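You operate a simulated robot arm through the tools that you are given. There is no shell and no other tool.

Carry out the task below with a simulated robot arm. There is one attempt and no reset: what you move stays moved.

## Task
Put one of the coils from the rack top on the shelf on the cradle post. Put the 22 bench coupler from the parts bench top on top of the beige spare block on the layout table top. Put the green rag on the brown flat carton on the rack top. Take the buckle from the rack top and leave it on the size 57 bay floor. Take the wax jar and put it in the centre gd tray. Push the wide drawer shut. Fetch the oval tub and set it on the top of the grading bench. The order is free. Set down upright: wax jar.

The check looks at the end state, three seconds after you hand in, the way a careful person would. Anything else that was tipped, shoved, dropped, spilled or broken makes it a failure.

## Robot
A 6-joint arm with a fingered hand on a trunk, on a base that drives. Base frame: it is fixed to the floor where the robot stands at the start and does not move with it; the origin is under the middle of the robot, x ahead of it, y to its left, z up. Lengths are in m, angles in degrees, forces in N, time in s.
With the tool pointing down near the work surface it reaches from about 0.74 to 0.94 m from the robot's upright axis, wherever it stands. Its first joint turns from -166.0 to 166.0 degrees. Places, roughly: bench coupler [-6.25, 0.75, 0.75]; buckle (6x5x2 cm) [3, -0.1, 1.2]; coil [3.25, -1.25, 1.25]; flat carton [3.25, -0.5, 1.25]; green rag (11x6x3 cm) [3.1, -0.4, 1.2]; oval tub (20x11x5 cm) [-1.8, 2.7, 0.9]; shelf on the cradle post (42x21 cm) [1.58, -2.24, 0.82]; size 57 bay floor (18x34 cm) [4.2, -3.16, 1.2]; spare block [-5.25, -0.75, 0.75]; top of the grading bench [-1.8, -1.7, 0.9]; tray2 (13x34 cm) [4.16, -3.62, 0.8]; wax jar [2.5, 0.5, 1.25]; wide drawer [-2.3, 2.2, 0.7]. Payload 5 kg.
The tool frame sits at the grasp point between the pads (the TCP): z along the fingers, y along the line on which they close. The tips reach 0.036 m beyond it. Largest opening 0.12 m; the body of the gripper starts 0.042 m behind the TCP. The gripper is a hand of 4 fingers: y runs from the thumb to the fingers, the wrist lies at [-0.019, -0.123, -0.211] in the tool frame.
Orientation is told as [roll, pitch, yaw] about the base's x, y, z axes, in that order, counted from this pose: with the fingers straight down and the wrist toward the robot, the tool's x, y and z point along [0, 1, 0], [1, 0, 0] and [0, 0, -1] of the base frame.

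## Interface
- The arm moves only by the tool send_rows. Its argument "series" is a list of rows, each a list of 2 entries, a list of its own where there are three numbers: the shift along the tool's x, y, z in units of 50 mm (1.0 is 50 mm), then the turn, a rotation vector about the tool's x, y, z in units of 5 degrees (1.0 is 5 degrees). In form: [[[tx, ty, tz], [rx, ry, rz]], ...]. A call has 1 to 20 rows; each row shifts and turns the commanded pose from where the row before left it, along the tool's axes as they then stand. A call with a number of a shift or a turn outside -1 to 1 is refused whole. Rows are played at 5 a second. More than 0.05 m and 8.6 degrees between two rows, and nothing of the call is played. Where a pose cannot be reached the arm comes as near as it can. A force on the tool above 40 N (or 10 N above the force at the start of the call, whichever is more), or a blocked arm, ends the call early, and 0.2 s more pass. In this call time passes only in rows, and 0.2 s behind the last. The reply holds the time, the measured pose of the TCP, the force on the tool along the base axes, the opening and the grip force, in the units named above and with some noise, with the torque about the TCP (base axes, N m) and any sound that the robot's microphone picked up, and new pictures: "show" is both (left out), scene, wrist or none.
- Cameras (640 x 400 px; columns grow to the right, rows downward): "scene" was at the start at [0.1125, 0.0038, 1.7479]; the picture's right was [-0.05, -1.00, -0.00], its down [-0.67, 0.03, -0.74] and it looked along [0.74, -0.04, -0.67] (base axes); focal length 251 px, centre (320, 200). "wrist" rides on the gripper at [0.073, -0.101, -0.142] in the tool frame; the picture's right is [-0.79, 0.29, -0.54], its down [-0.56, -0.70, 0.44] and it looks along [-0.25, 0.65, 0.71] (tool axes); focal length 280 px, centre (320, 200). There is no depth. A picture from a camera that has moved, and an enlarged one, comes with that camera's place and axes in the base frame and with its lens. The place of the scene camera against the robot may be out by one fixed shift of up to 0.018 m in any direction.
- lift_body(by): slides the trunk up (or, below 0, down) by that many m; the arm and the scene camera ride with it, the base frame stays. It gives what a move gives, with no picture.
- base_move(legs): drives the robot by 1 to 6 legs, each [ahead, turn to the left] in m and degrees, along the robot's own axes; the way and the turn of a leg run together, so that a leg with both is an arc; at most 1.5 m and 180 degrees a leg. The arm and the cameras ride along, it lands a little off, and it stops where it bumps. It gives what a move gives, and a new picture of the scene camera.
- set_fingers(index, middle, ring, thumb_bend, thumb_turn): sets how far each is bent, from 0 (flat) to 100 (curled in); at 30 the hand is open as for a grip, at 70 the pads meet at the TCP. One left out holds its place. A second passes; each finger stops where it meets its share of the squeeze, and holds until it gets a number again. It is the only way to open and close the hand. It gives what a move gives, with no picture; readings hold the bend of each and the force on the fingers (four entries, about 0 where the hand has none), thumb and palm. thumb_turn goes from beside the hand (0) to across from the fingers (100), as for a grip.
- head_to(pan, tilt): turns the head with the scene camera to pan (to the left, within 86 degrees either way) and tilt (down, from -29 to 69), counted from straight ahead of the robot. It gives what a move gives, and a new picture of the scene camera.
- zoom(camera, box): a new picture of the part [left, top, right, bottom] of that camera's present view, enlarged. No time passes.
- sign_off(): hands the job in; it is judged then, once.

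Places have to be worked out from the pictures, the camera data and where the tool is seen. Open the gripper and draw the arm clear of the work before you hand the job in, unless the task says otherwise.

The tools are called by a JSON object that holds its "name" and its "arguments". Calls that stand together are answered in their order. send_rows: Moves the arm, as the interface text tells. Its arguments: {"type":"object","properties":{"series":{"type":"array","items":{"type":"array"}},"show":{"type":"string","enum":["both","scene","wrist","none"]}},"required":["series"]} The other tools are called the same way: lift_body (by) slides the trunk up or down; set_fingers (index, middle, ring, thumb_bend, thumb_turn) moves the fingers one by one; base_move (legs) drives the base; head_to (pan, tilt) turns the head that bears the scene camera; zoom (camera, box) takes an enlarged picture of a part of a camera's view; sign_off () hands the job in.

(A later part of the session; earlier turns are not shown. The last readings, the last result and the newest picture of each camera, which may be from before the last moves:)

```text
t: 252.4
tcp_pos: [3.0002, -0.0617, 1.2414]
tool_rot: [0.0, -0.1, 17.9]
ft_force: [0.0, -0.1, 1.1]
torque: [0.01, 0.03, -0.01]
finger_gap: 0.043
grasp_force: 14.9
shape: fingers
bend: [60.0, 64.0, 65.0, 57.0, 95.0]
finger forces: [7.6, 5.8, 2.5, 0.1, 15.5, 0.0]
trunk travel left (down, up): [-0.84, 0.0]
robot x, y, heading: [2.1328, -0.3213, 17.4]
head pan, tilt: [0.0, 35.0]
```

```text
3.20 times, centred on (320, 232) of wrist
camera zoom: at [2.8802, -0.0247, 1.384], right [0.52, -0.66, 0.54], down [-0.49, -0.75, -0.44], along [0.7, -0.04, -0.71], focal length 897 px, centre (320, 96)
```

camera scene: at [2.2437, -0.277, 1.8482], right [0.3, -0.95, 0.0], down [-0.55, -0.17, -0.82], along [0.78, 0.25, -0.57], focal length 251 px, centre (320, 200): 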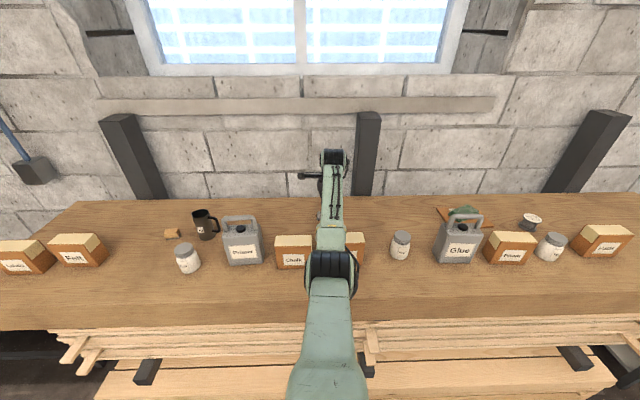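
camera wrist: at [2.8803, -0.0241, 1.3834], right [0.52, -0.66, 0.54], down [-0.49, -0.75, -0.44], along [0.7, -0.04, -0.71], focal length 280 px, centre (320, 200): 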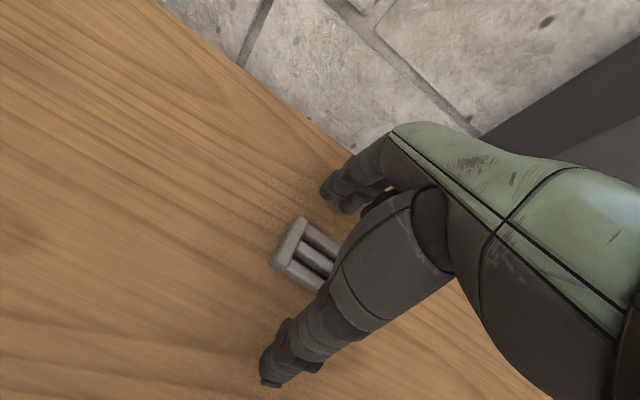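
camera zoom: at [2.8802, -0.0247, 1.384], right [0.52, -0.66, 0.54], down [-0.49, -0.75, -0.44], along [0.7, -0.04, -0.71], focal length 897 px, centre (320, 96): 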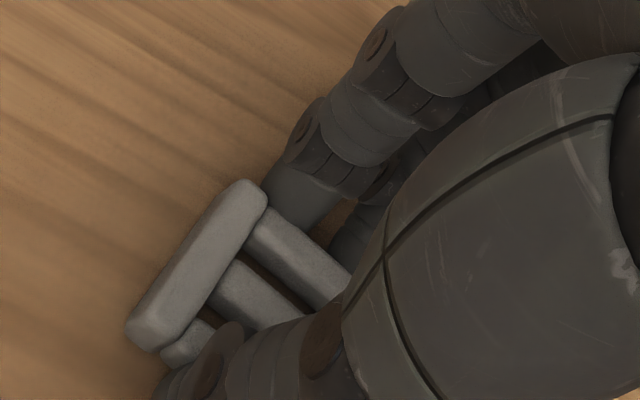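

Buckle is pinched (index 7.6, middle 5.8, ring 2.5, thumb 15.5 N). I lift slowly.

{"name": "send_rows", "arguments": {"series": [[[0, 0, -0.1], [0, 0, 0]], [[0, 0, -0.3], [0, 0, 0]], [[0, 0, -0.6], [0, 0, 0]], [[0, 0, -0.8], [0, 0, 0]], [[0, 0, -0.8], [0, 0, 0]]]}}

```text
t: 253.6
tcp_pos: [2.9985, -0.0612, 1.374]
tool_rot: [0.1, 0.0, 17.8]
ft_force: [-0.1, 0.3, -0.4]
torque: [-0.01, 0.0, -0.01]
finger_gap: 0.043
grasp_force: 15.6
shape: fingers
bend: [60.0, 64.0, 66.0, 57.0, 95.0]
finger forces: [7.5, 5.7, 2.3, 0.1, 15.4, 0.0]
trunk travel left (down, up): [-0.84, 0.0]
robot x, y, heading: [2.1286, -0.321, 17.2]
head pan, tilt: [0.0, 35.0]
camera scene: at [2.2412, -0.2762, 1.8482], right [0.3, -0.95, 0.0], down [-0.55, -0.17, -0.82], along [0.78, 0.25, -0.57], focal length 251 px, centre (320, 200)
camera wrist: at [2.8789, -0.0238, 1.5155], right [0.52, -0.66, 0.54], down [-0.49, -0.75, -0.44], along [0.7, -0.04, -0.71], focal length 280 px, centre (320, 200)
```

scene: 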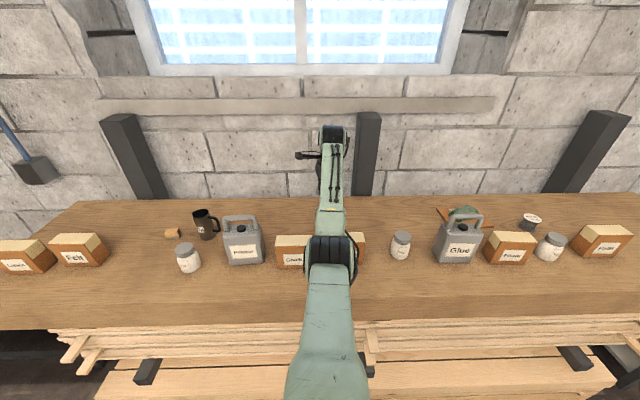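
wrist: 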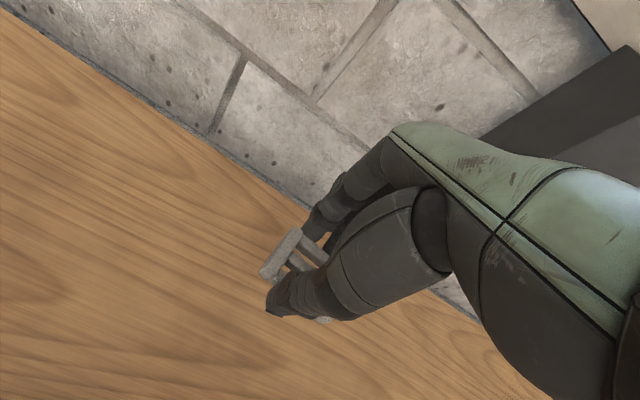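

The buckle is held. I raise and retract, then back out of the rack.

{"name": "send_rows", "arguments": {"series": [[[0, -0.2, -0.7], [0, 0, 0]], [[0, -0.5, -0.6], [0, 0, 0]], [[0, -0.5, -0.3], [0, 0, 0]]], "show": "none"}}

{"name": "base_move", "arguments": {"legs": [[-0.4, 0], [0, -88], [1.5, 0], [1.4, 0]]}}

```text
t: 254.4
tcp_pos: [2.942, -0.0804, 1.4531]
tool_rot: [0.0, -0.1, 17.9]
ft_force: [-0.3, -1.0, -0.7]
torque: [0.0, -0.03, 0.01]
finger_gap: 0.0431
grasp_force: 15.9
shape: fingers
bend: [60.0, 64.0, 66.0, 57.0, 95.0]
finger forces: [7.5, 5.7, 2.3, 0.1, 15.5, 0.0]
trunk travel left (down, up): [-0.84, 0.0]
robot x, y, heading: [2.1283, -0.32, 17.6]
head pan, tilt: [0.0, 35.0]
```

```text
t: 276.6
tcp_pos: [3.0207, -3.9758, 1.4529]
tool_rot: [0.0, -0.3, -69.6]
ft_force: [-0.4, 0.7, -1.3]
torque: [-0.02, -0.03, 0.02]
finger_gap: 0.0423
grasp_force: 15.3
shape: fingers
bend: [60.0, 64.0, 66.0, 57.0, 95.0]
finger forces: [7.3, 5.3, 2.1, 0.0, 14.7, 0.0]
trunk travel left (down, up): [-0.84, 0.0]
robot x, y, heading: [2.7437, -3.1772, -69.9]
head pan, tilt: [0.0, 35.0]
camera scene: at [2.7843, -3.2784, 1.8483], right [-0.94, -0.34, 0.0], down [-0.2, 0.54, -0.82], along [0.28, -0.77, -0.57], focal length 251 px, centre (320, 200)
```

scene: 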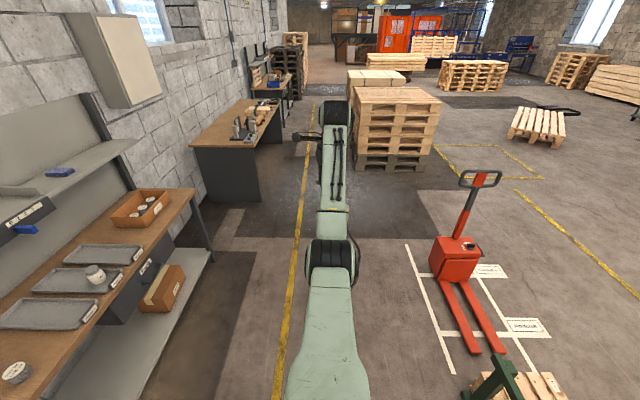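

I continue 0.39 m and turn left to face the Size 57 bay, then look at it.

{"name": "base_move", "arguments": {"legs": [[0.39, 0], [0, 86.2]]}}

{"name": "head_to", "arguments": {"pan": 10, "tilt": 38}}

{"name": "zoom", "arguments": {"camera": "scene", "box": [200, 110, 440, 260]}}

```text
t: 283.6
tcp_pos: [3.6982, -3.3255, 1.4528]
tool_rot: [0.0, -0.1, 16.2]
ft_force: [0.0, 0.2, -1.0]
torque: [-0.01, 0.02, 0.0]
finger_gap: 0.0419
grasp_force: 14.3
shape: fingers
bend: [61.0, 64.0, 66.0, 58.0, 95.0]
finger forces: [7.0, 5.1, 1.9, 0.0, 14.2, 0.0]
trunk travel left (down, up): [-0.84, 0.0]
robot x, y, heading: [2.8793, -3.5408, 15.8]
head pan, tilt: [0.0, 35.0]
camera scene: at [2.9919, -3.5009, 1.8482], right [0.27, -0.96, 0.0], down [-0.55, -0.16, -0.82], along [0.79, 0.22, -0.57], focal length 251 px, centre (320, 200)
```

scene: 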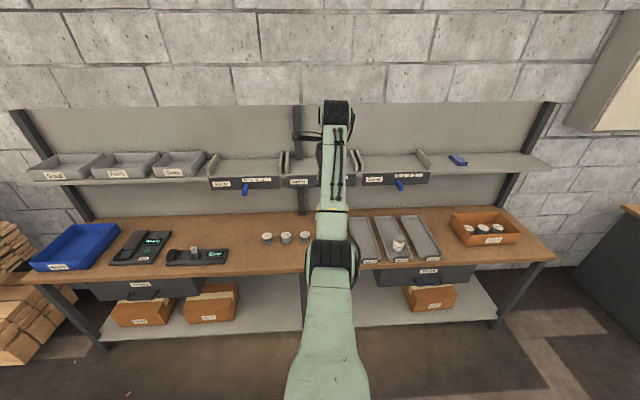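

```text
t: 284.3
tcp_pos: [3.6972, -3.3254, 1.4528]
tool_rot: [0.0, 0.0, 16.2]
ft_force: [1.3, -0.5, -1.6]
torque: [-0.02, 0.01, -0.03]
finger_gap: 0.0418
grasp_force: 14.1
shape: fingers
bend: [61.0, 64.0, 66.0, 58.0, 95.0]
finger forces: [7.1, 5.1, 1.9, 0.0, 14.1, 0.0]
trunk travel left (down, up): [-0.84, 0.0]
robot x, y, heading: [2.8789, -3.5455, 15.8]
head pan, tilt: [10.0, 38.0]
camera scene: at [2.9848, -3.4872, 1.8437], right [0.44, -0.9, 0.0], down [-0.55, -0.27, -0.79], along [0.71, 0.34, -0.62], focal length 251 px, centre (320, 200)
```

scene: 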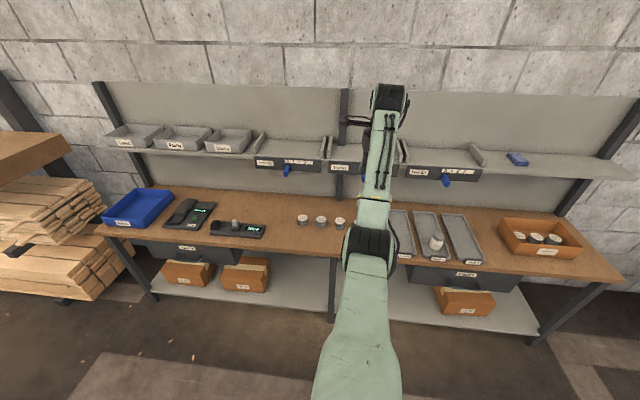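

```text
2.67 times, centred on (320, 185) of scene
camera zoom: at [2.9848, -3.4872, 1.8437], right [0.44, -0.9, 0.0], down [-0.55, -0.27, -0.79], along [0.71, 0.34, -0.62], focal length 669 px, centre (320, 240)
```

zoom: 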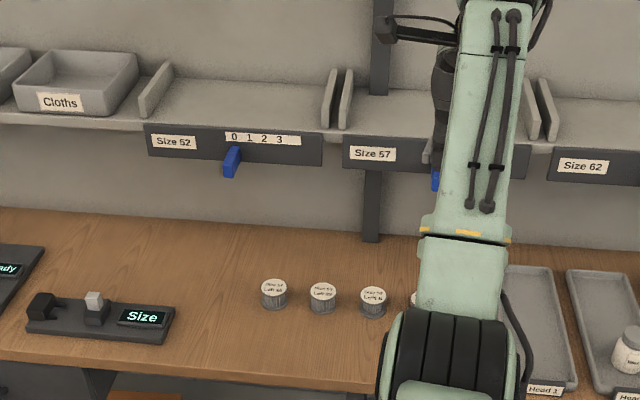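

Robot, hand and the Size 57 bay are in line (L≈−4.21…−4.23). I drive 0.45 m forward with the hand high above the shelf and take the wrist view.

{"name": "base_move", "arguments": {"legs": [[0.45, 0]]}}

{"name": "zoom", "arguments": {"camera": "wrist", "box": [0, 0, 640, 400]}}

{"name": "zoom", "arguments": {"camera": "scene", "box": [220, 60, 460, 260]}}

```text
t: 287.2
tcp_pos: [4.1299, -3.2048, 1.4542]
tool_rot: [0.0, -0.3, 16.2]
ft_force: [-0.1, -0.6, -1.5]
torque: [0.01, 0.02, 0.01]
finger_gap: 0.0419
grasp_force: 14.0
shape: fingers
bend: [61.0, 64.0, 66.0, 58.0, 95.0]
finger forces: [7.1, 5.0, 2.0, 0.0, 14.1, 0.0]
trunk travel left (down, up): [-0.84, 0.0]
robot x, y, heading: [3.3119, -3.4196, 15.9]
head pan, tilt: [10.0, 38.0]
camera scene: at [3.4162, -3.3654, 1.8438], right [0.43, -0.9, 0.0], down [-0.55, -0.27, -0.79], along [0.71, 0.34, -0.62], focal length 251 px, centre (320, 200)
```

scene: 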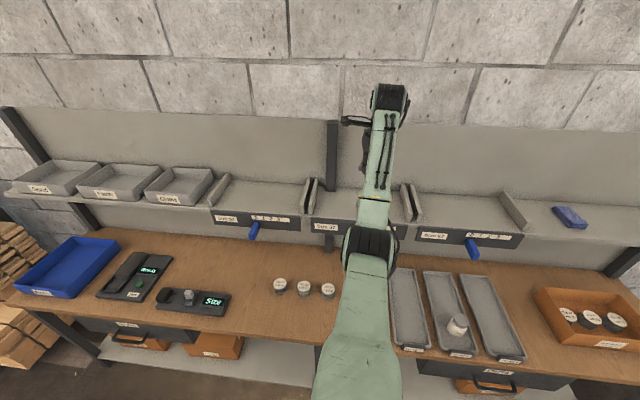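

```text
1.00 times, centred on (320, 200) of wrist (not enlarged: the box is as wide or as high as the picture)
camera zoom: at [4.0113, -3.164, 1.5954], right [0.49, -0.68, 0.54], down [-0.52, -0.73, -0.44], along [0.7, -0.06, -0.71], focal length 280 px, centre (320, 200)
```

zoom: 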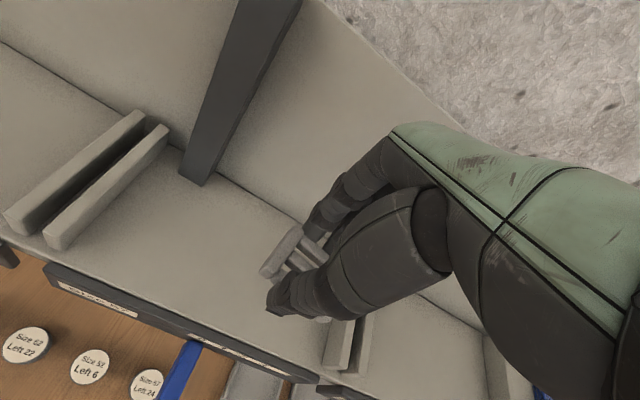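

```text
2.00 times, centred on (340, 160) of scene
camera zoom: at [3.4162, -3.3654, 1.8438], right [0.43, -0.9, 0.0], down [-0.55, -0.27, -0.79], along [0.71, 0.34, -0.62], focal length 502 px, centre (280, 280)
```

zoom: 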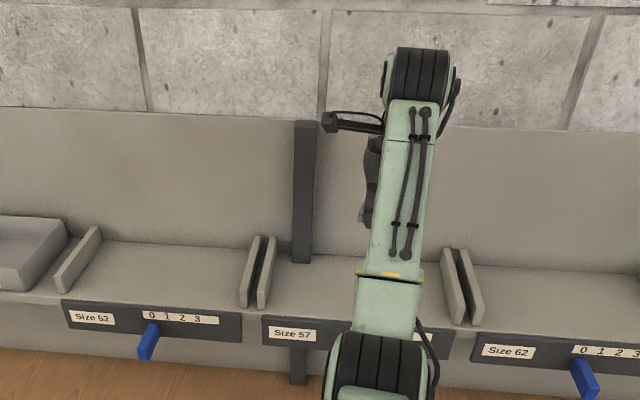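

Bay floor measured: front edge F≈3.04, back F≈3.245, dividers at L≈−4.05 and −4.38. I move to F≈3.12, L≈−4.215 while descending to z≈1.31.

{"name": "send_rows", "arguments": {"series": [[[0.2, 0.4, 0.3], [0, 0, 0]], [[0.2, 0.4, 0.6], [0, 0, 0]], [[0, 0.3, 0.7], [0, 0, 0]], [[0, 0, 0.7], [0, 0, 0]], [[0, 0, 0.6], [0, 0, 0]]]}}

```text
t: 288.4
tcp_pos: [4.1786, -3.1692, 1.3077]
tool_rot: [0.0, -0.1, 16.2]
ft_force: [-1.1, 0.0, -1.1]
torque: [0.01, 0.03, 0.03]
finger_gap: 0.0419
grasp_force: 14.1
shape: fingers
bend: [61.0, 64.0, 66.0, 58.0, 95.0]
finger forces: [7.2, 5.0, 1.9, 0.1, 14.2, 0.0]
trunk travel left (down, up): [-0.84, 0.0]
robot x, y, heading: [3.3149, -3.4202, 15.9]
head pan, tilt: [10.0, 38.0]
camera scene: at [3.4178, -3.3644, 1.8437], right [0.43, -0.9, 0.0], down [-0.55, -0.27, -0.79], along [0.71, 0.34, -0.62], focal length 251 px, centre (320, 200)
camera wrist: at [4.0606, -3.1283, 1.4501], right [0.49, -0.68, 0.54], down [-0.52, -0.73, -0.44], along [0.7, -0.06, -0.71], focal length 280 px, centre (320, 200)
```

scene: 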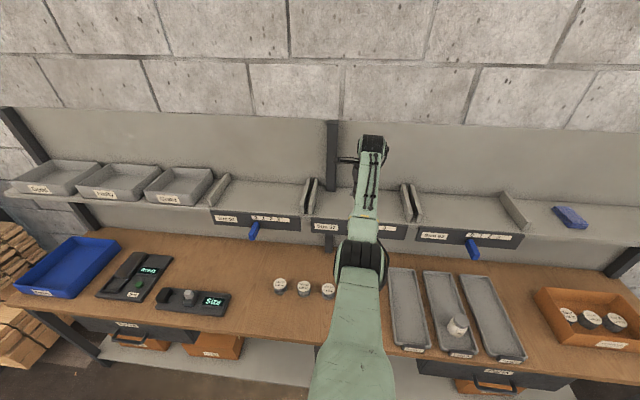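
wrist: 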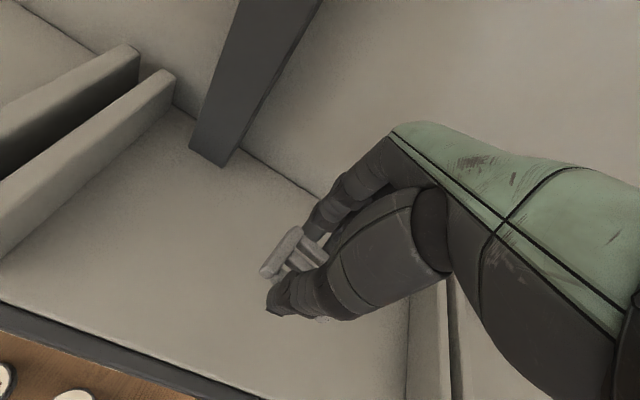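

The buckle is over the middle of the bay floor. I lower toward contact.

{"name": "send_rows", "arguments": {"series": [[[0, 0, 0.5], [0, 0, 0]], [[0, 0, 0.4], [0, 0, 0]], [[0, 0, 0.2], [0, 0, 0]]], "show": "wrist"}}

{"name": "send_rows", "arguments": {"series": [[[0, 0, 0.1], [0, 0, 0]]], "show": "none"}}

```text
t: 289.2
tcp_pos: [4.1778, -3.1706, 1.2528]
tool_rot: [0.0, -0.1, 16.2]
ft_force: [-0.1, 0.1, 0.0]
torque: [0.01, -0.01, -0.03]
finger_gap: 0.0418
grasp_force: 14.0
shape: fingers
bend: [61.0, 64.0, 66.0, 58.0, 95.0]
finger forces: [7.2, 4.9, 1.9, 0.0, 14.1, 0.0]
trunk travel left (down, up): [-0.84, 0.0]
robot x, y, heading: [3.311, -3.4204, 15.5]
head pan, tilt: [10.0, 38.0]
camera wrist: at [4.0603, -3.1296, 1.3948], right [0.49, -0.68, 0.54], down [-0.52, -0.73, -0.44], along [0.7, -0.06, -0.71], focal length 280 px, centre (320, 200)
```

wrist: 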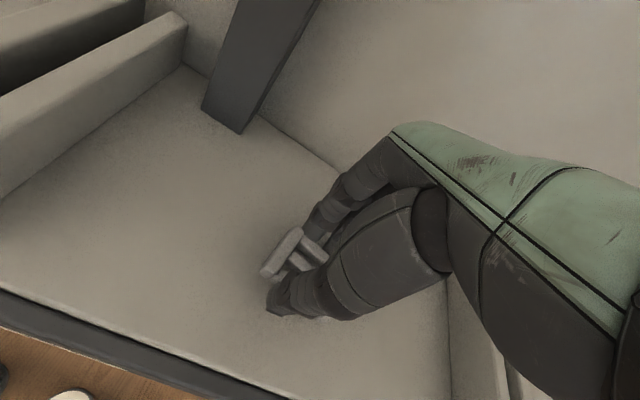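

```text
t: 289.6
tcp_pos: [4.1786, -3.1704, 1.248]
tool_rot: [0.0, -0.2, 16.0]
ft_force: [-0.7, 0.1, -1.0]
torque: [0.01, 0.01, 0.02]
finger_gap: 0.0419
grasp_force: 14.4
shape: fingers
bend: [61.0, 64.0, 66.0, 58.0, 95.0]
finger forces: [7.1, 5.1, 1.9, 0.1, 14.1, 0.0]
trunk travel left (down, up): [-0.84, 0.0]
robot x, y, heading: [3.3135, -3.4173, 15.7]
head pan, tilt: [10.0, 38.0]
```

Shadow shows the buckle close to the floor, but no contact yet; I continue in 4 mm steps.

{"name": "send_rows", "arguments": {"series": [[[0, 0, 0.08], [0, 0, 0]]], "show": "none"}}

{"name": "send_rows", "arguments": {"series": [[[0, 0, 0.08], [0, 0, 0]]], "show": "none"}}

{"name": "send_rows", "arguments": {"series": [[[0, 0, 0.08], [0, 0, 0]]], "show": "wrist"}}

```text
t: 290.0
tcp_pos: [4.1789, -3.1699, 1.2434]
tool_rot: [-0.1, -0.1, 16.2]
ft_force: [0.3, 0.1, -0.8]
torque: [0.0, 0.03, -0.03]
finger_gap: 0.0419
grasp_force: 14.4
shape: fingers
bend: [61.0, 64.0, 66.0, 58.0, 95.0]
finger forces: [7.1, 5.0, 1.9, 0.1, 14.2, 0.0]
trunk travel left (down, up): [-0.84, 0.0]
robot x, y, heading: [3.3115, -3.4154, 15.6]
head pan, tilt: [10.0, 38.0]
```

```text
t: 290.4
tcp_pos: [4.1782, -3.1691, 1.2415]
tool_rot: [0.1, -0.2, 16.1]
ft_force: [0.7, 0.1, 1.8]
torque: [0.02, 0.04, -0.04]
finger_gap: 0.0417
grasp_force: 14.9
shape: fingers
bend: [61.0, 64.0, 66.0, 58.0, 95.0]
finger forces: [8.1, 5.2, 2.0, 0.0, 14.4, 0.0]
trunk travel left (down, up): [-0.84, 0.0]
robot x, y, heading: [3.31, -3.419, 15.5]
head pan, tilt: [10.0, 38.0]
```

```text
t: 290.8
tcp_pos: [4.1781, -3.1705, 1.241]
tool_rot: [0.1, -0.6, 16.1]
ft_force: [1.9, 0.4, 12.9]
torque: [0.05, 0.17, 0.01]
finger_gap: 0.0415
grasp_force: 17.0
shape: fingers
bend: [61.0, 64.0, 66.0, 59.0, 95.0]
finger forces: [8.9, 8.8, 2.6, 0.0, 14.9, 0.1]
trunk travel left (down, up): [-0.84, 0.0]
robot x, y, heading: [3.3103, -3.4174, 15.6]
head pan, tilt: [10.0, 38.0]
camera wrist: at [4.0589, -3.1298, 1.3818], right [0.49, -0.68, 0.55], down [-0.51, -0.73, -0.45], along [0.7, -0.06, -0.71], focal length 280 px, centre (320, 200)
```

wrist: 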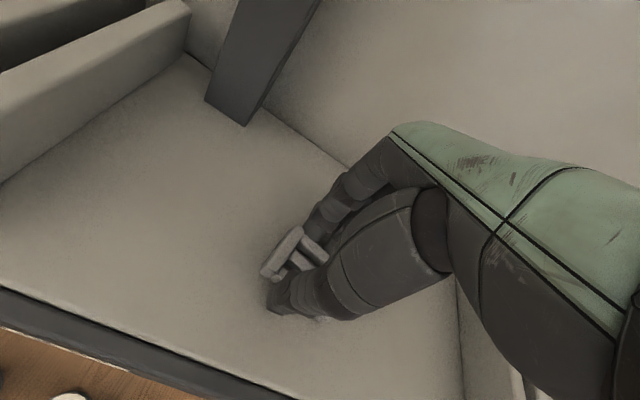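

Contact at z≈1.241. I relieve 4 mm, open partly, lift clear, then open fully.

{"name": "send_rows", "arguments": {"series": [[[0, 0, -0.08], [0, 0, 0]]], "show": "none"}}

{"name": "set_fingers", "arguments": {"index": 50, "middle": 50, "ring": 50, "thumb_bend": 48}}

{"name": "send_rows", "arguments": {"series": [[[0, 0, -0.3], [0, 0, 0]], [[0, 0, -0.6], [0, 0, 0]], [[0, 0, -0.8], [0, 0, 0]]], "show": "wrist"}}

```text
t: 291.2
tcp_pos: [4.1787, -3.1703, 1.2415]
tool_rot: [0.0, -0.1, 16.1]
ft_force: [3.3, -0.2, 8.3]
torque: [0.03, 0.03, 0.01]
finger_gap: 0.0417
grasp_force: 16.8
shape: fingers
bend: [61.0, 64.0, 66.0, 59.0, 95.0]
finger forces: [9.1, 7.5, 2.3, 0.0, 14.4, 0.0]
trunk travel left (down, up): [-0.84, 0.0]
robot x, y, heading: [3.3125, -3.4179, 15.5]
head pan, tilt: [10.0, 38.0]
```

```text
t: 292.2
tcp_pos: [4.1767, -3.1696, 1.2403]
tool_rot: [0.0, -0.2, 16.1]
ft_force: [-1.6, -0.9, 4.8]
torque: [-0.02, -0.07, -0.01]
finger_gap: 0.0669
grasp_force: 2.1
shape: fingers
bend: [50.0, 52.0, 50.0, 48.0, 97.0]
finger forces: [0.1, 4.4, 0.0, 0.0, 0.1, 0.0]
trunk travel left (down, up): [-0.84, 0.0]
robot x, y, heading: [3.3146, -3.4194, 15.7]
head pan, tilt: [10.0, 38.0]
```

```text
t: 293.0
tcp_pos: [4.1778, -3.1693, 1.327]
tool_rot: [0.0, -0.1, 16.1]
ft_force: [0.4, 0.4, -0.4]
torque: [0.04, 0.0, -0.04]
finger_gap: 0.0673
grasp_force: 0.2
shape: fingers
bend: [50.0, 50.0, 50.0, 48.0, 97.0]
finger forces: [0.1, 0.1, 0.1, 0.0, 0.0, 0.0]
trunk travel left (down, up): [-0.84, 0.0]
robot x, y, heading: [3.3107, -3.42, 16.0]
head pan, tilt: [10.0, 38.0]
camera wrist: at [4.06, -3.1289, 1.4684], right [0.49, -0.68, 0.54], down [-0.52, -0.73, -0.44], along [0.7, -0.06, -0.71], focal length 280 px, centre (320, 200)
```

wrist: 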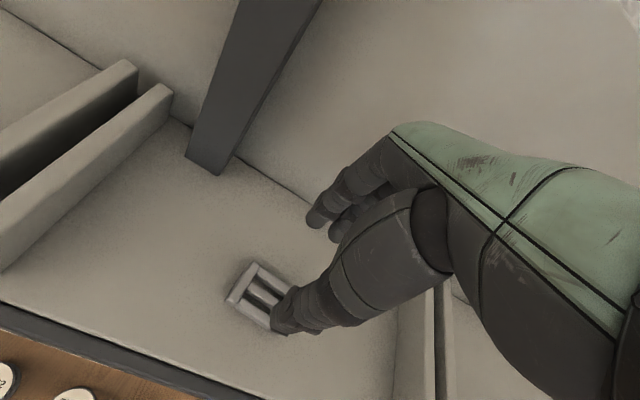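

The buckle lies on the Size 57 bay floor. I raise and retract the hand, open it fully, and back out.

{"name": "send_rows", "arguments": {"series": [[[0, -0.2, -0.7], [0, 0, 0]], [[0, -0.4, -0.7], [0, 0, 0]], [[0, -0.4, -0.6], [0, 0, 0]]], "show": "wrist"}}

{"name": "set_fingers", "arguments": {"index": 30, "middle": 30, "ring": 30, "thumb_bend": 30}}

{"name": "base_move", "arguments": {"legs": [[-0.45, 0], [0, 94]]}}

```text
t: 293.8
tcp_pos: [4.131, -3.1844, 1.4253]
tool_rot: [0.0, -0.1, 16.1]
ft_force: [-0.4, 0.4, 0.2]
torque: [-0.03, -0.04, 0.0]
finger_gap: 0.0671
grasp_force: 0.0
shape: fingers
bend: [50.0, 50.0, 50.0, 48.0, 97.0]
finger forces: [0.0, 0.0, 0.1, 0.1, 0.0, 0.1]
trunk travel left (down, up): [-0.84, 0.0]
robot x, y, heading: [3.3117, -3.4196, 15.5]
head pan, tilt: [10.0, 38.0]
camera wrist: at [4.0115, -3.1435, 1.5673], right [0.49, -0.68, 0.54], down [-0.52, -0.73, -0.44], along [0.7, -0.06, -0.71], focal length 280 px, centre (320, 200)
```

wrist: 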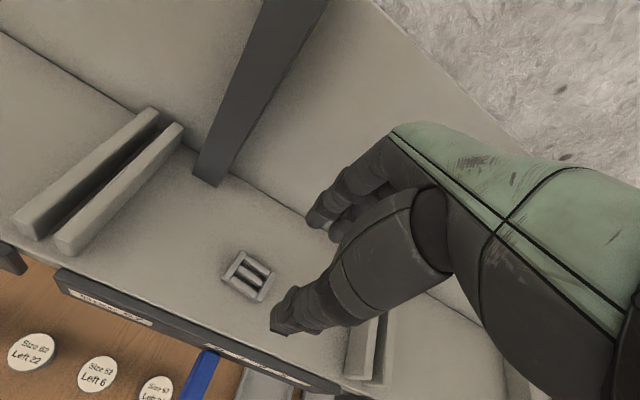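

```text
t: 294.8
tcp_pos: [4.1307, -3.184, 1.4245]
tool_rot: [0.0, -0.1, 16.1]
ft_force: [-0.2, 0.3, 0.1]
torque: [0.04, 0.01, 0.01]
finger_gap: 0.1231
grasp_force: 0.0
shape: fingers
bend: [30.0, 30.0, 30.0, 30.0, 97.0]
finger forces: [0.1, 0.1, 0.0, 0.0, 0.0, 0.1]
trunk travel left (down, up): [-0.84, 0.0]
robot x, y, heading: [3.3104, -3.4163, 15.9]
head pan, tilt: [10.0, 38.0]
```

```text
t: 302.5
tcp_pos: [2.5953, -2.7364, 1.4246]
tool_rot: [0.0, -0.2, 109.6]
ft_force: [-0.2, -0.7, 0.3]
torque: [-0.03, -0.02, 0.01]
finger_gap: 0.1229
grasp_force: 0.1
shape: fingers
bend: [30.0, 30.0, 30.0, 30.0, 97.0]
finger forces: [0.0, 0.1, 0.1, 0.0, 0.1, 0.0]
trunk travel left (down, up): [-0.84, 0.0]
robot x, y, heading: [2.8782, -3.5394, 109.1]
head pan, tilt: [10.0, 38.0]
camera scene: at [2.8255, -3.4288, 1.8437], right [0.87, 0.49, 0.0], down [0.3, -0.54, -0.79], along [-0.38, 0.69, -0.62], focal length 251 px, centre (320, 200)
```

scene: 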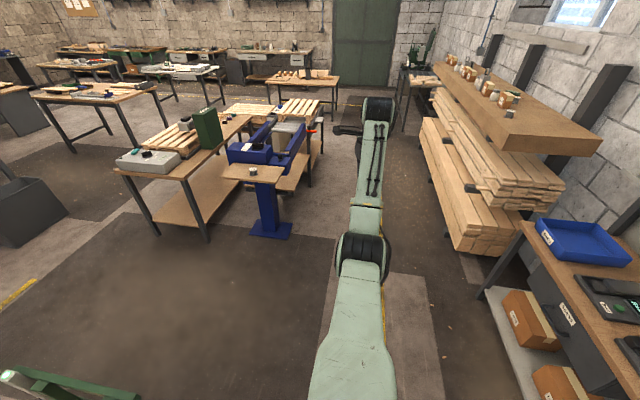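

The overview shows coil on the plate and clear aisle. I drive 4 m back along the aisle.

{"name": "base_move", "arguments": {"legs": [[1.4, 0], [1.4, 0], [1.2, 0], [0, 79]]}}

{"name": "head_to", "arguments": {"pan": 0, "tilt": 25}}

```text
t: 327.9
tcp_pos: [0.7179, 0.1376, 1.4246]
tool_rot: [0.0, -0.1, -170.9]
ft_force: [0.6, -0.2, -0.5]
torque: [0.02, -0.03, 0.02]
finger_gap: 0.123
grasp_force: 0.0
shape: fingers
bend: [30.0, 30.0, 30.0, 30.0, 97.0]
finger forces: [0.1, 0.0, 0.0, 0.0, 0.0, 0.0]
trunk travel left (down, up): [-0.84, 0.0]
robot x, y, heading: [1.5598, 0.2683, -171.3]
head pan, tilt: [10.0, 38.0]
camera scene: at [1.4463, 0.2458, 1.8437], right [-0.32, 0.95, 0.0], down [0.58, 0.2, -0.79], along [-0.75, -0.25, -0.62], focal length 251 px, centre (320, 200)
```

scene: 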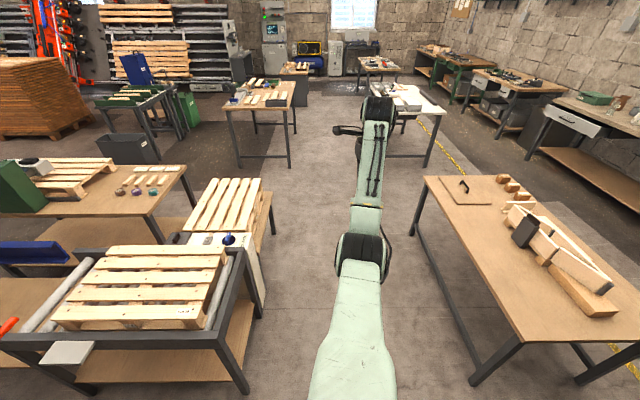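

```text
t: 328.6
tcp_pos: [0.7172, 0.138, 1.425]
tool_rot: [0.1, -0.2, -171.0]
ft_force: [-0.3, 0.7, -0.5]
torque: [0.0, 0.0, 0.02]
finger_gap: 0.1231
grasp_force: 0.0
shape: fingers
bend: [30.0, 30.0, 30.0, 30.0, 97.0]
finger forces: [0.0, 0.1, 0.1, 0.1, 0.1, 0.0]
trunk travel left (down, up): [-0.84, 0.0]
robot x, y, heading: [1.5607, 0.2686, -171.3]
head pan, tilt: [0.0, 25.0]
camera scene: at [1.4371, 0.2593, 1.864], right [-0.15, 0.99, 0.0], down [0.42, 0.06, -0.91], along [-0.9, -0.14, -0.42], focal length 251 px, centre (320, 200)
```

scene: 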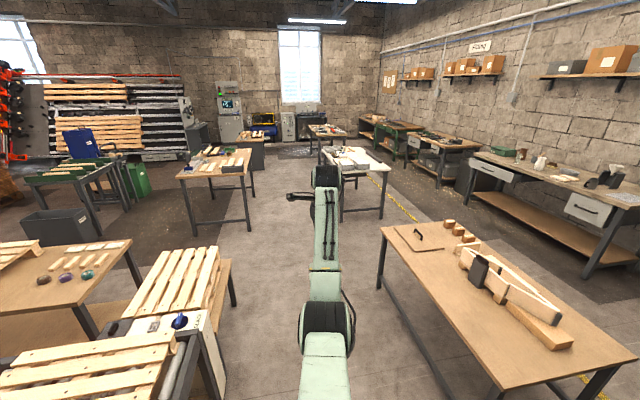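

From here I can see the wall bench with drawers on the right and tables ahead. I zoom on these regions.

{"name": "zoom", "arguments": {"camera": "scene", "box": [440, 120, 640, 245]}}

{"name": "zoom", "arguments": {"camera": "scene", "box": [150, 100, 400, 256]}}

{"name": "zoom", "arguments": {"camera": "scene", "box": [320, 90, 480, 190]}}

```text
3.20 times, centred on (540, 182) of scene
camera zoom: at [1.4371, 0.2593, 1.864], right [-0.15, 0.99, 0.0], down [0.42, 0.06, -0.91], along [-0.9, -0.14, -0.42], focal length 803 px, centre (-384, 256)
```

zoom: 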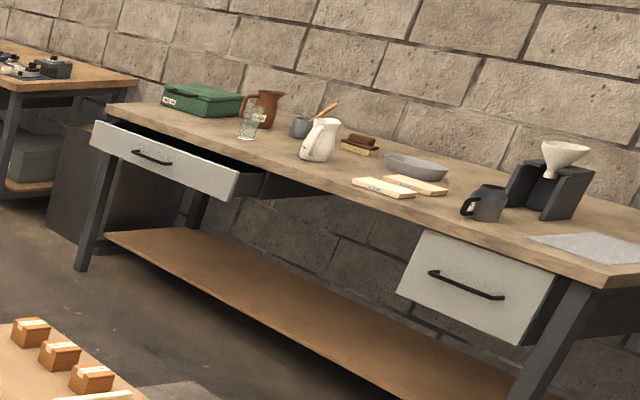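

```text
2.56 times, centred on (275, 178) of scene
camera zoom: at [1.4371, 0.2593, 1.864], right [-0.15, 0.99, 0.0], down [0.42, 0.06, -0.91], along [-0.9, -0.14, -0.42], focal length 642 px, centre (435, 256)
```

zoom: 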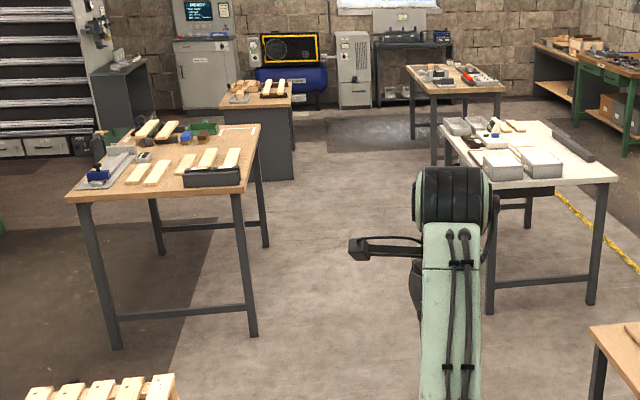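

```text
4.00 times, centred on (400, 140) of scene
camera zoom: at [1.4371, 0.2593, 1.864], right [-0.15, 0.99, 0.0], down [0.42, 0.06, -0.91], along [-0.9, -0.14, -0.42], focal length 1004 px, centre (0, 440)
```

zoom: 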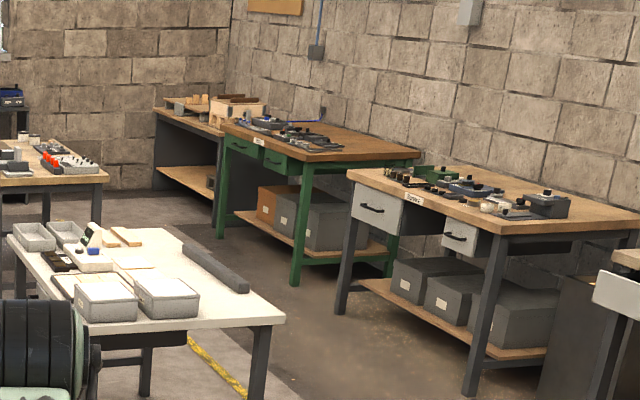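

I identify: the open wide drawer and the grey oval tub on the right-hand wall bench, the grading bench as the left table with wood pieces, layout and parts benches beyond. I drive through the gap to about (−1.2, −0.15) and turn toward the wall bench.

{"name": "base_move", "arguments": {"legs": [[1.5, 0], [1.3, 0], [0, -85]]}}

{"name": "head_to", "arguments": {"pan": 10, "tilt": 25}}

```text
t: 347.9
tcp_pos: [-1.406, 0.6982, 1.425]
tool_rot: [0.0, -0.1, 103.3]
ft_force: [1.5, -0.1, 0.3]
torque: [0.0, -0.02, 0.01]
finger_gap: 0.123
grasp_force: 0.1
shape: fingers
bend: [30.0, 30.0, 30.0, 30.0, 97.0]
finger forces: [0.0, 0.0, 0.1, 0.0, 0.1, 0.1]
trunk travel left (down, up): [-0.84, 0.0]
robot x, y, heading: [-1.2083, -0.1287, 102.8]
head pan, tilt: [0.0, 25.0]
camera scene: at [-1.2396, -0.0031, 1.864], right [0.97, 0.22, 0.0], down [0.09, -0.41, -0.91], along [-0.2, 0.88, -0.42], focal length 251 px, centre (320, 200)
```

scene: 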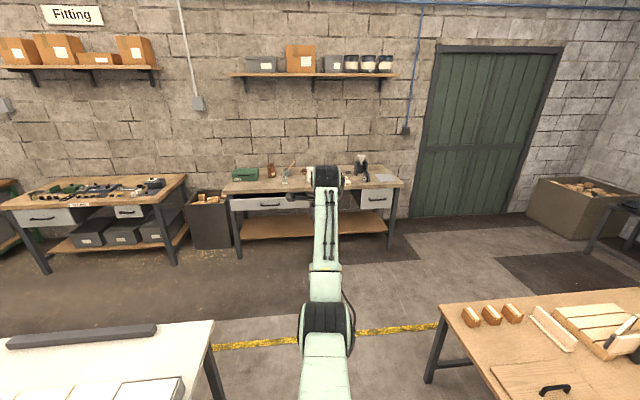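

```text
t: 348.6
tcp_pos: [-1.4054, 0.6985, 1.4259]
tool_rot: [0.0, -0.2, 103.3]
ft_force: [0.6, 0.2, -0.7]
torque: [-0.01, 0.0, 0.03]
finger_gap: 0.1231
grasp_force: 0.0
shape: fingers
bend: [30.0, 30.0, 30.0, 30.0, 97.0]
finger forces: [0.0, 0.0, 0.0, 0.1, 0.0, 0.0]
trunk travel left (down, up): [-0.84, 0.0]
robot x, y, heading: [-1.2095, -0.1272, 103.1]
head pan, tilt: [10.0, 25.0]
camera scene: at [-1.2546, -0.008, 1.864], right [0.92, 0.39, 0.0], down [0.16, -0.39, -0.91], along [-0.35, 0.83, -0.42], focal length 251 px, centre (320, 200)
```

scene: 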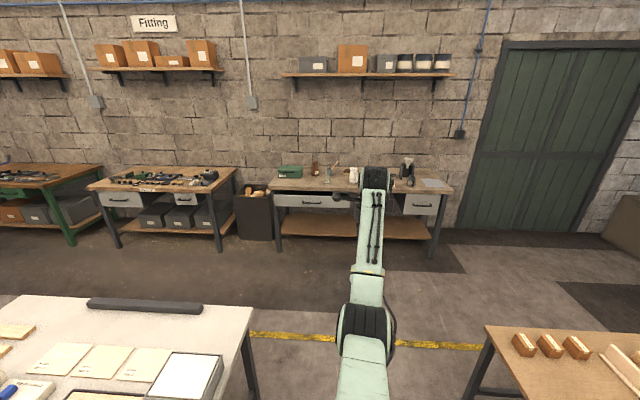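

The white table's edge is on my left, so I angle slightly right while driving 1.4 m toward the wall bench, then square up to it.

{"name": "base_move", "arguments": {"legs": [[0, -5], [1.4, 0], [0, 9]]}}

{"name": "head_to", "arguments": {"pan": 20, "tilt": 35}}

```text
t: 357.6
tcp_pos: [-1.6477, 2.076, 1.4247]
tool_rot: [0.0, -0.1, 107.0]
ft_force: [0.0, -0.6, 0.5]
torque: [0.02, 0.0, -0.01]
finger_gap: 0.1233
grasp_force: 0.0
shape: fingers
bend: [30.0, 30.0, 30.0, 30.0, 97.0]
finger forces: [0.0, 0.1, 0.0, 0.1, 0.0, 0.0]
trunk travel left (down, up): [-0.84, 0.0]
robot x, y, heading: [-1.4036, 1.2618, 106.7]
head pan, tilt: [10.0, 25.0]
camera scene: at [-1.4518, 1.3797, 1.864], right [0.89, 0.45, 0.0], down [0.19, -0.38, -0.91], along [-0.41, 0.81, -0.42], focal length 251 px, centre (320, 200)
```

scene: 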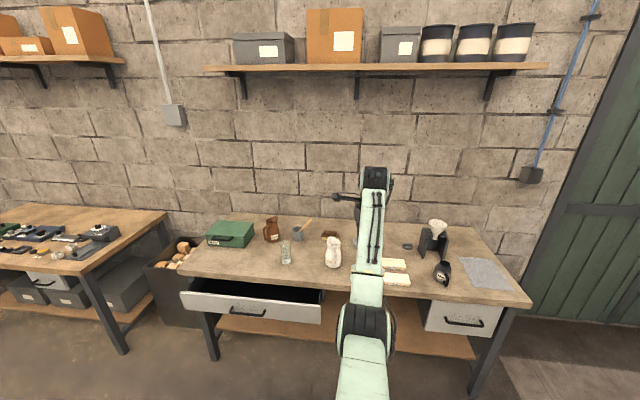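

```text
t: 358.3
tcp_pos: [-1.6476, 2.0747, 1.4246]
tool_rot: [-0.1, -0.2, 107.1]
ft_force: [0.3, 1.0, 0.8]
torque: [0.01, -0.03, 0.01]
finger_gap: 0.1229
grasp_force: 0.1
shape: fingers
bend: [30.0, 30.0, 30.0, 30.0, 97.0]
finger forces: [0.0, 0.1, 0.0, 0.1, 0.0, 0.1]
trunk travel left (down, up): [-0.84, 0.0]
robot x, y, heading: [-1.4004, 1.2615, 106.5]
head pan, tilt: [20.0, 35.0]
camera scene: at [-1.4646, 1.3673, 1.8483], right [0.8, 0.6, 0.0], down [0.34, -0.46, -0.82], along [-0.49, 0.66, -0.57], focal length 251 px, centre (320, 200)
```

scene: 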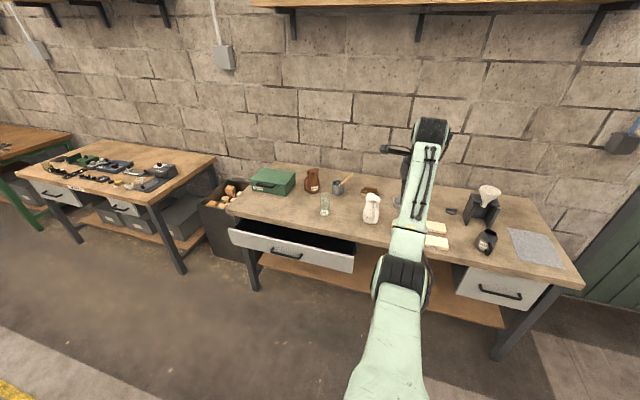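

I zoom in on the drawer and on the tub region.

{"name": "zoom", "arguments": {"camera": "scene", "box": [200, 180, 400, 305]}}

{"name": "head_to", "arguments": {"pan": -10, "tilt": 40}}

```text
3.20 times, centred on (300, 242) of scene
camera zoom: at [-1.4646, 1.3673, 1.8483], right [0.8, 0.6, 0.0], down [0.34, -0.46, -0.82], along [-0.49, 0.66, -0.57], focal length 803 px, centre (384, 64)
```

zoom: 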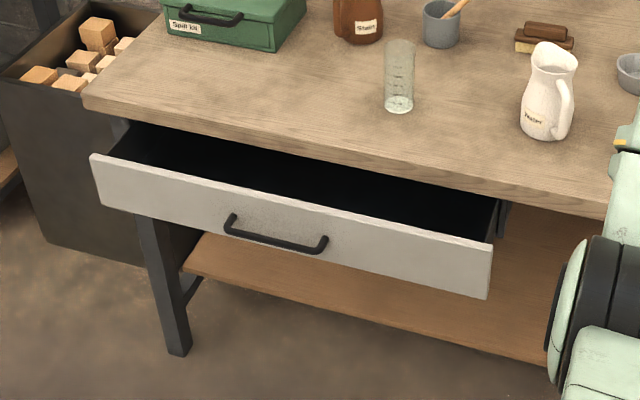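

```text
t: 359.2
tcp_pos: [-1.6486, 2.0753, 1.4247]
tool_rot: [0.0, -0.2, 107.0]
ft_force: [0.2, -0.5, -0.7]
torque: [0.03, 0.0, 0.01]
finger_gap: 0.1231
grasp_force: 0.1
shape: fingers
bend: [30.0, 30.0, 30.0, 30.0, 97.0]
finger forces: [0.0, 0.0, 0.0, 0.0, 0.1, 0.1]
trunk travel left (down, up): [-0.84, 0.0]
robot x, y, heading: [-1.3999, 1.257, 106.7]
head pan, tilt: [-10.0, 40.0]
camera scene: at [-1.4207, 1.3812, 1.8407], right [0.99, 0.12, 0.0], down [0.07, -0.64, -0.77], along [-0.09, 0.76, -0.64], focal length 251 px, centre (320, 200)
```

scene: 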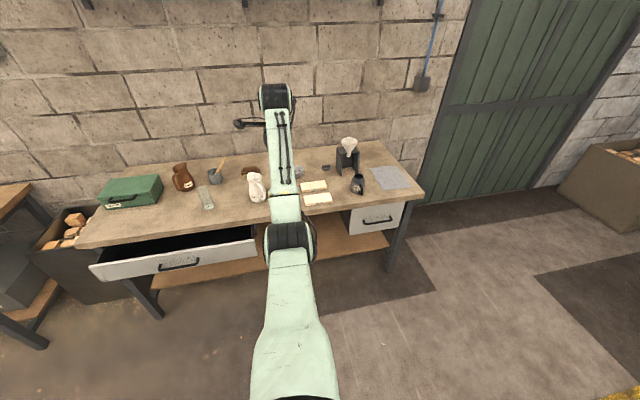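

The wide drawer is ajar with its panel roughly 8–12 cm proud of the bench edge, centre near F≈−1.57. I shift the robot left (turn, 0.55 m, turn back) to stand squarely in front of it.

{"name": "base_move", "arguments": {"legs": [[0, 90], [0.55, 0], [0, -88.5]]}}

{"name": "head_to", "arguments": {"pan": 0, "tilt": 45}}

```text
t: 371.7
tcp_pos: [-2.2143, 1.8971, 1.4245]
tool_rot: [-0.1, -0.2, 109.6]
ft_force: [-0.5, -0.2, 0.1]
torque: [0.03, 0.0, 0.0]
finger_gap: 0.1232
grasp_force: 0.2
shape: fingers
bend: [30.0, 30.0, 30.0, 30.0, 97.0]
finger forces: [0.1, 0.0, 0.0, 0.0, 0.0, 0.0]
trunk travel left (down, up): [-0.84, 0.0]
robot x, y, heading: [-1.9321, 1.0903, 109.2]
head pan, tilt: [-10.0, 40.0]
camera scene: at [-1.9556, 1.2147, 1.8407], right [0.99, 0.16, 0.0], down [0.1, -0.63, -0.77], along [-0.12, 0.76, -0.64], focal length 251 px, centre (320, 200)
```

scene: 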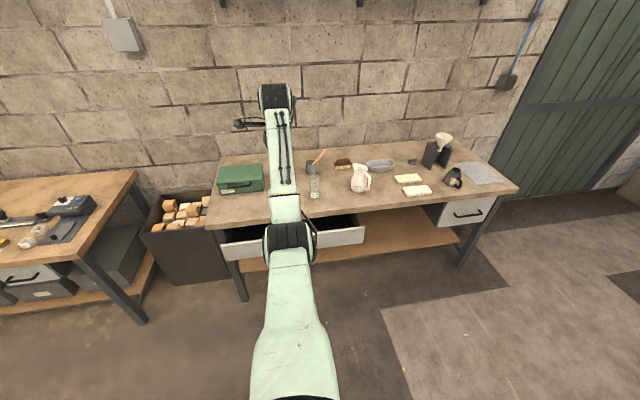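

```text
t: 372.5
tcp_pos: [-2.2158, 1.8968, 1.4248]
tool_rot: [-0.1, -0.3, 109.7]
ft_force: [-0.7, -0.1, -0.1]
torque: [0.0, 0.0, -0.03]
finger_gap: 0.1231
grasp_force: 0.0
shape: fingers
bend: [30.0, 30.0, 30.0, 30.0, 97.0]
finger forces: [0.0, 0.1, 0.0, 0.0, 0.0, 0.0]
trunk travel left (down, up): [-0.84, 0.0]
robot x, y, heading: [-1.9317, 1.0954, 109.3]
head pan, tilt: [0.0, 45.0]
camera scene: at [-1.9686, 1.2077, 1.8335], right [0.94, 0.33, 0.0], down [0.23, -0.67, -0.71], along [-0.23, 0.67, -0.71], focal length 251 px, centre (320, 200)
```

scene: 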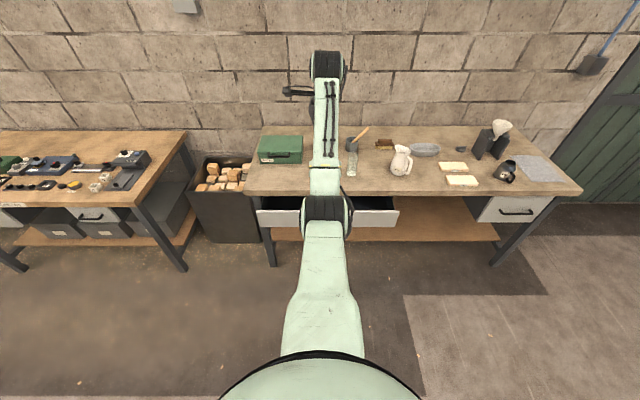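

The robot is now square to the bench (edge is level in view). I zoom in on the drawer panel to measure its protrusion.

{"name": "zoom", "arguments": {"camera": "scene", "box": [240, 150, 420, 262]}}

{"name": "zoom", "arguments": {"camera": "wrist", "box": [0, 0, 640, 400]}}

```text
3.56 times, centred on (330, 206) of scene
camera zoom: at [-1.9686, 1.2077, 1.8335], right [0.94, 0.33, 0.0], down [0.23, -0.67, -0.71], along [-0.23, 0.67, -0.71], focal length 892 px, centre (284, 179)
```

zoom: 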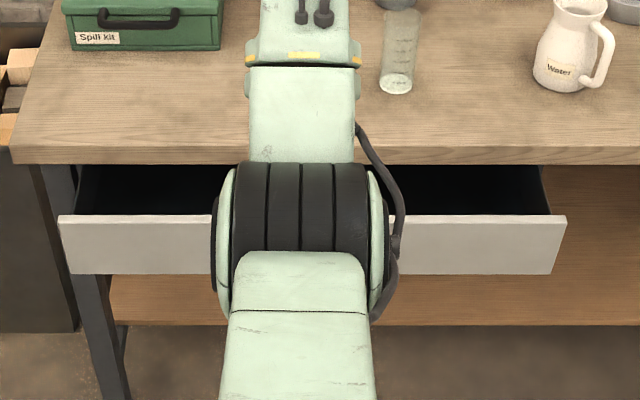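

```text
1.00 times, centred on (320, 200) of wrist (not enlarged: the box is as wide or as high as the picture)
camera zoom: at [-2.2496, 1.7765, 1.5667], right [0.65, 0.53, 0.54], down [0.76, -0.47, -0.44], along [0.02, 0.7, -0.71], focal length 280 px, centre (320, 200)
```

zoom: 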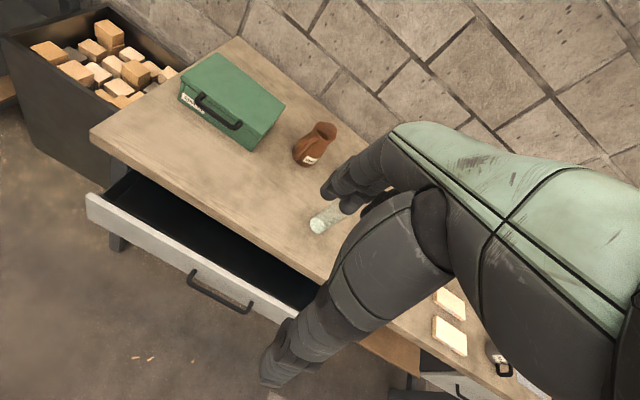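

Triangulation: bench top z≈0.905, drawer panel z≈0.73–0.855, its face about 10 cm in front of the bench edge, handle centred. I'll push with closed fingers pointing forward-down, left of the handle: first tilt the tool 60° forward and close the fingers up here in free air.

{"name": "send_rows", "arguments": {"series": [[[0.4, 0, 0], [-1, 0, 0]], [[0.4, 0, 0], [-1, 0, 0]], [[0.4, 0, 0], [-1, 0, 0]], [[0.4, 0, 0], [-1, 0, 0]], [[0.4, 0, 0], [-1, 0, 0]], [[0.2, 0, 0], [-1, 0, 0]], [[0, 0, 0], [-1, 0, 0]], [[0, 0, 0], [-1, 0, 0]], [[0, 0, 0], [-1, 0, 0]], [[0, 0, 0], [-1, 0, 0]], [[0, 0, 0], [-1, 0, 0]], [[0, 0, 0], [-1, 0, 0]]]}}

{"name": "set_fingers", "arguments": {"index": 70, "middle": 70, "ring": 70, "thumb_bend": 66}}

```text
t: 375.1
tcp_pos: [-2.3189, 1.8613, 1.4238]
tool_rot: [0.0, -60.3, 109.5]
ft_force: [0.5, 0.6, 0.2]
torque: [-0.01, 0.02, -0.02]
finger_gap: 0.1233
grasp_force: 0.0
shape: fingers
bend: [30.0, 30.0, 30.0, 30.0, 97.0]
finger forces: [0.1, 0.0, 0.0, 0.1, 0.0, 0.1]
trunk travel left (down, up): [-0.84, 0.0]
robot x, y, heading: [-1.931, 1.0936, 109.5]
head pan, tilt: [0.0, 45.0]
camera scene: at [-1.9687, 1.2075, 1.8335], right [0.94, 0.33, 0.0], down [0.23, -0.67, -0.71], along [-0.23, 0.67, -0.71], focal length 251 px, centre (320, 200)
camera wrist: at [-2.3291, 1.6713, 1.4074], right [0.85, -0.04, 0.52], down [0.52, 0.22, -0.83], along [-0.08, 0.97, 0.21], focal length 280 px, centre (320, 200)
```

scene: 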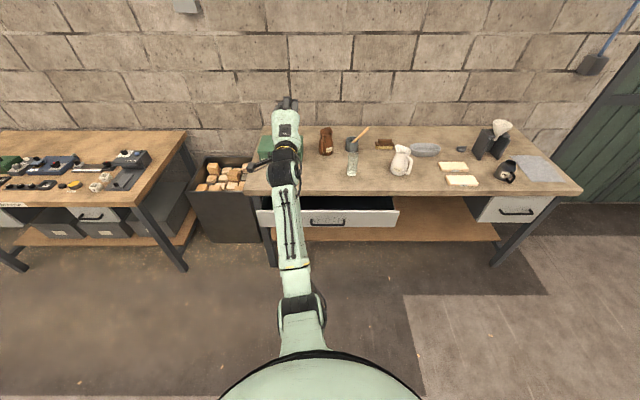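
wrist: 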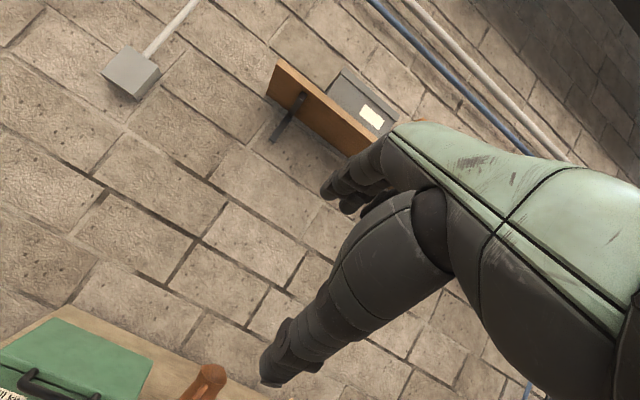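

```text
t: 376.1
tcp_pos: [-2.318, 1.86, 1.4246]
tool_rot: [-0.1, -60.1, 109.7]
ft_force: [-0.1, 0.5, -0.6]
torque: [0.0, -0.01, 0.02]
finger_gap: 0.0112
grasp_force: 0.1
shape: fingers
bend: [70.0, 70.0, 70.0, 66.0, 97.0]
finger forces: [0.0, 0.1, 0.1, 0.0, 0.0, 0.1]
trunk travel left (down, up): [-0.84, 0.0]
robot x, y, heading: [-1.9309, 1.0933, 109.1]
head pan, tilt: [0.0, 45.0]
```

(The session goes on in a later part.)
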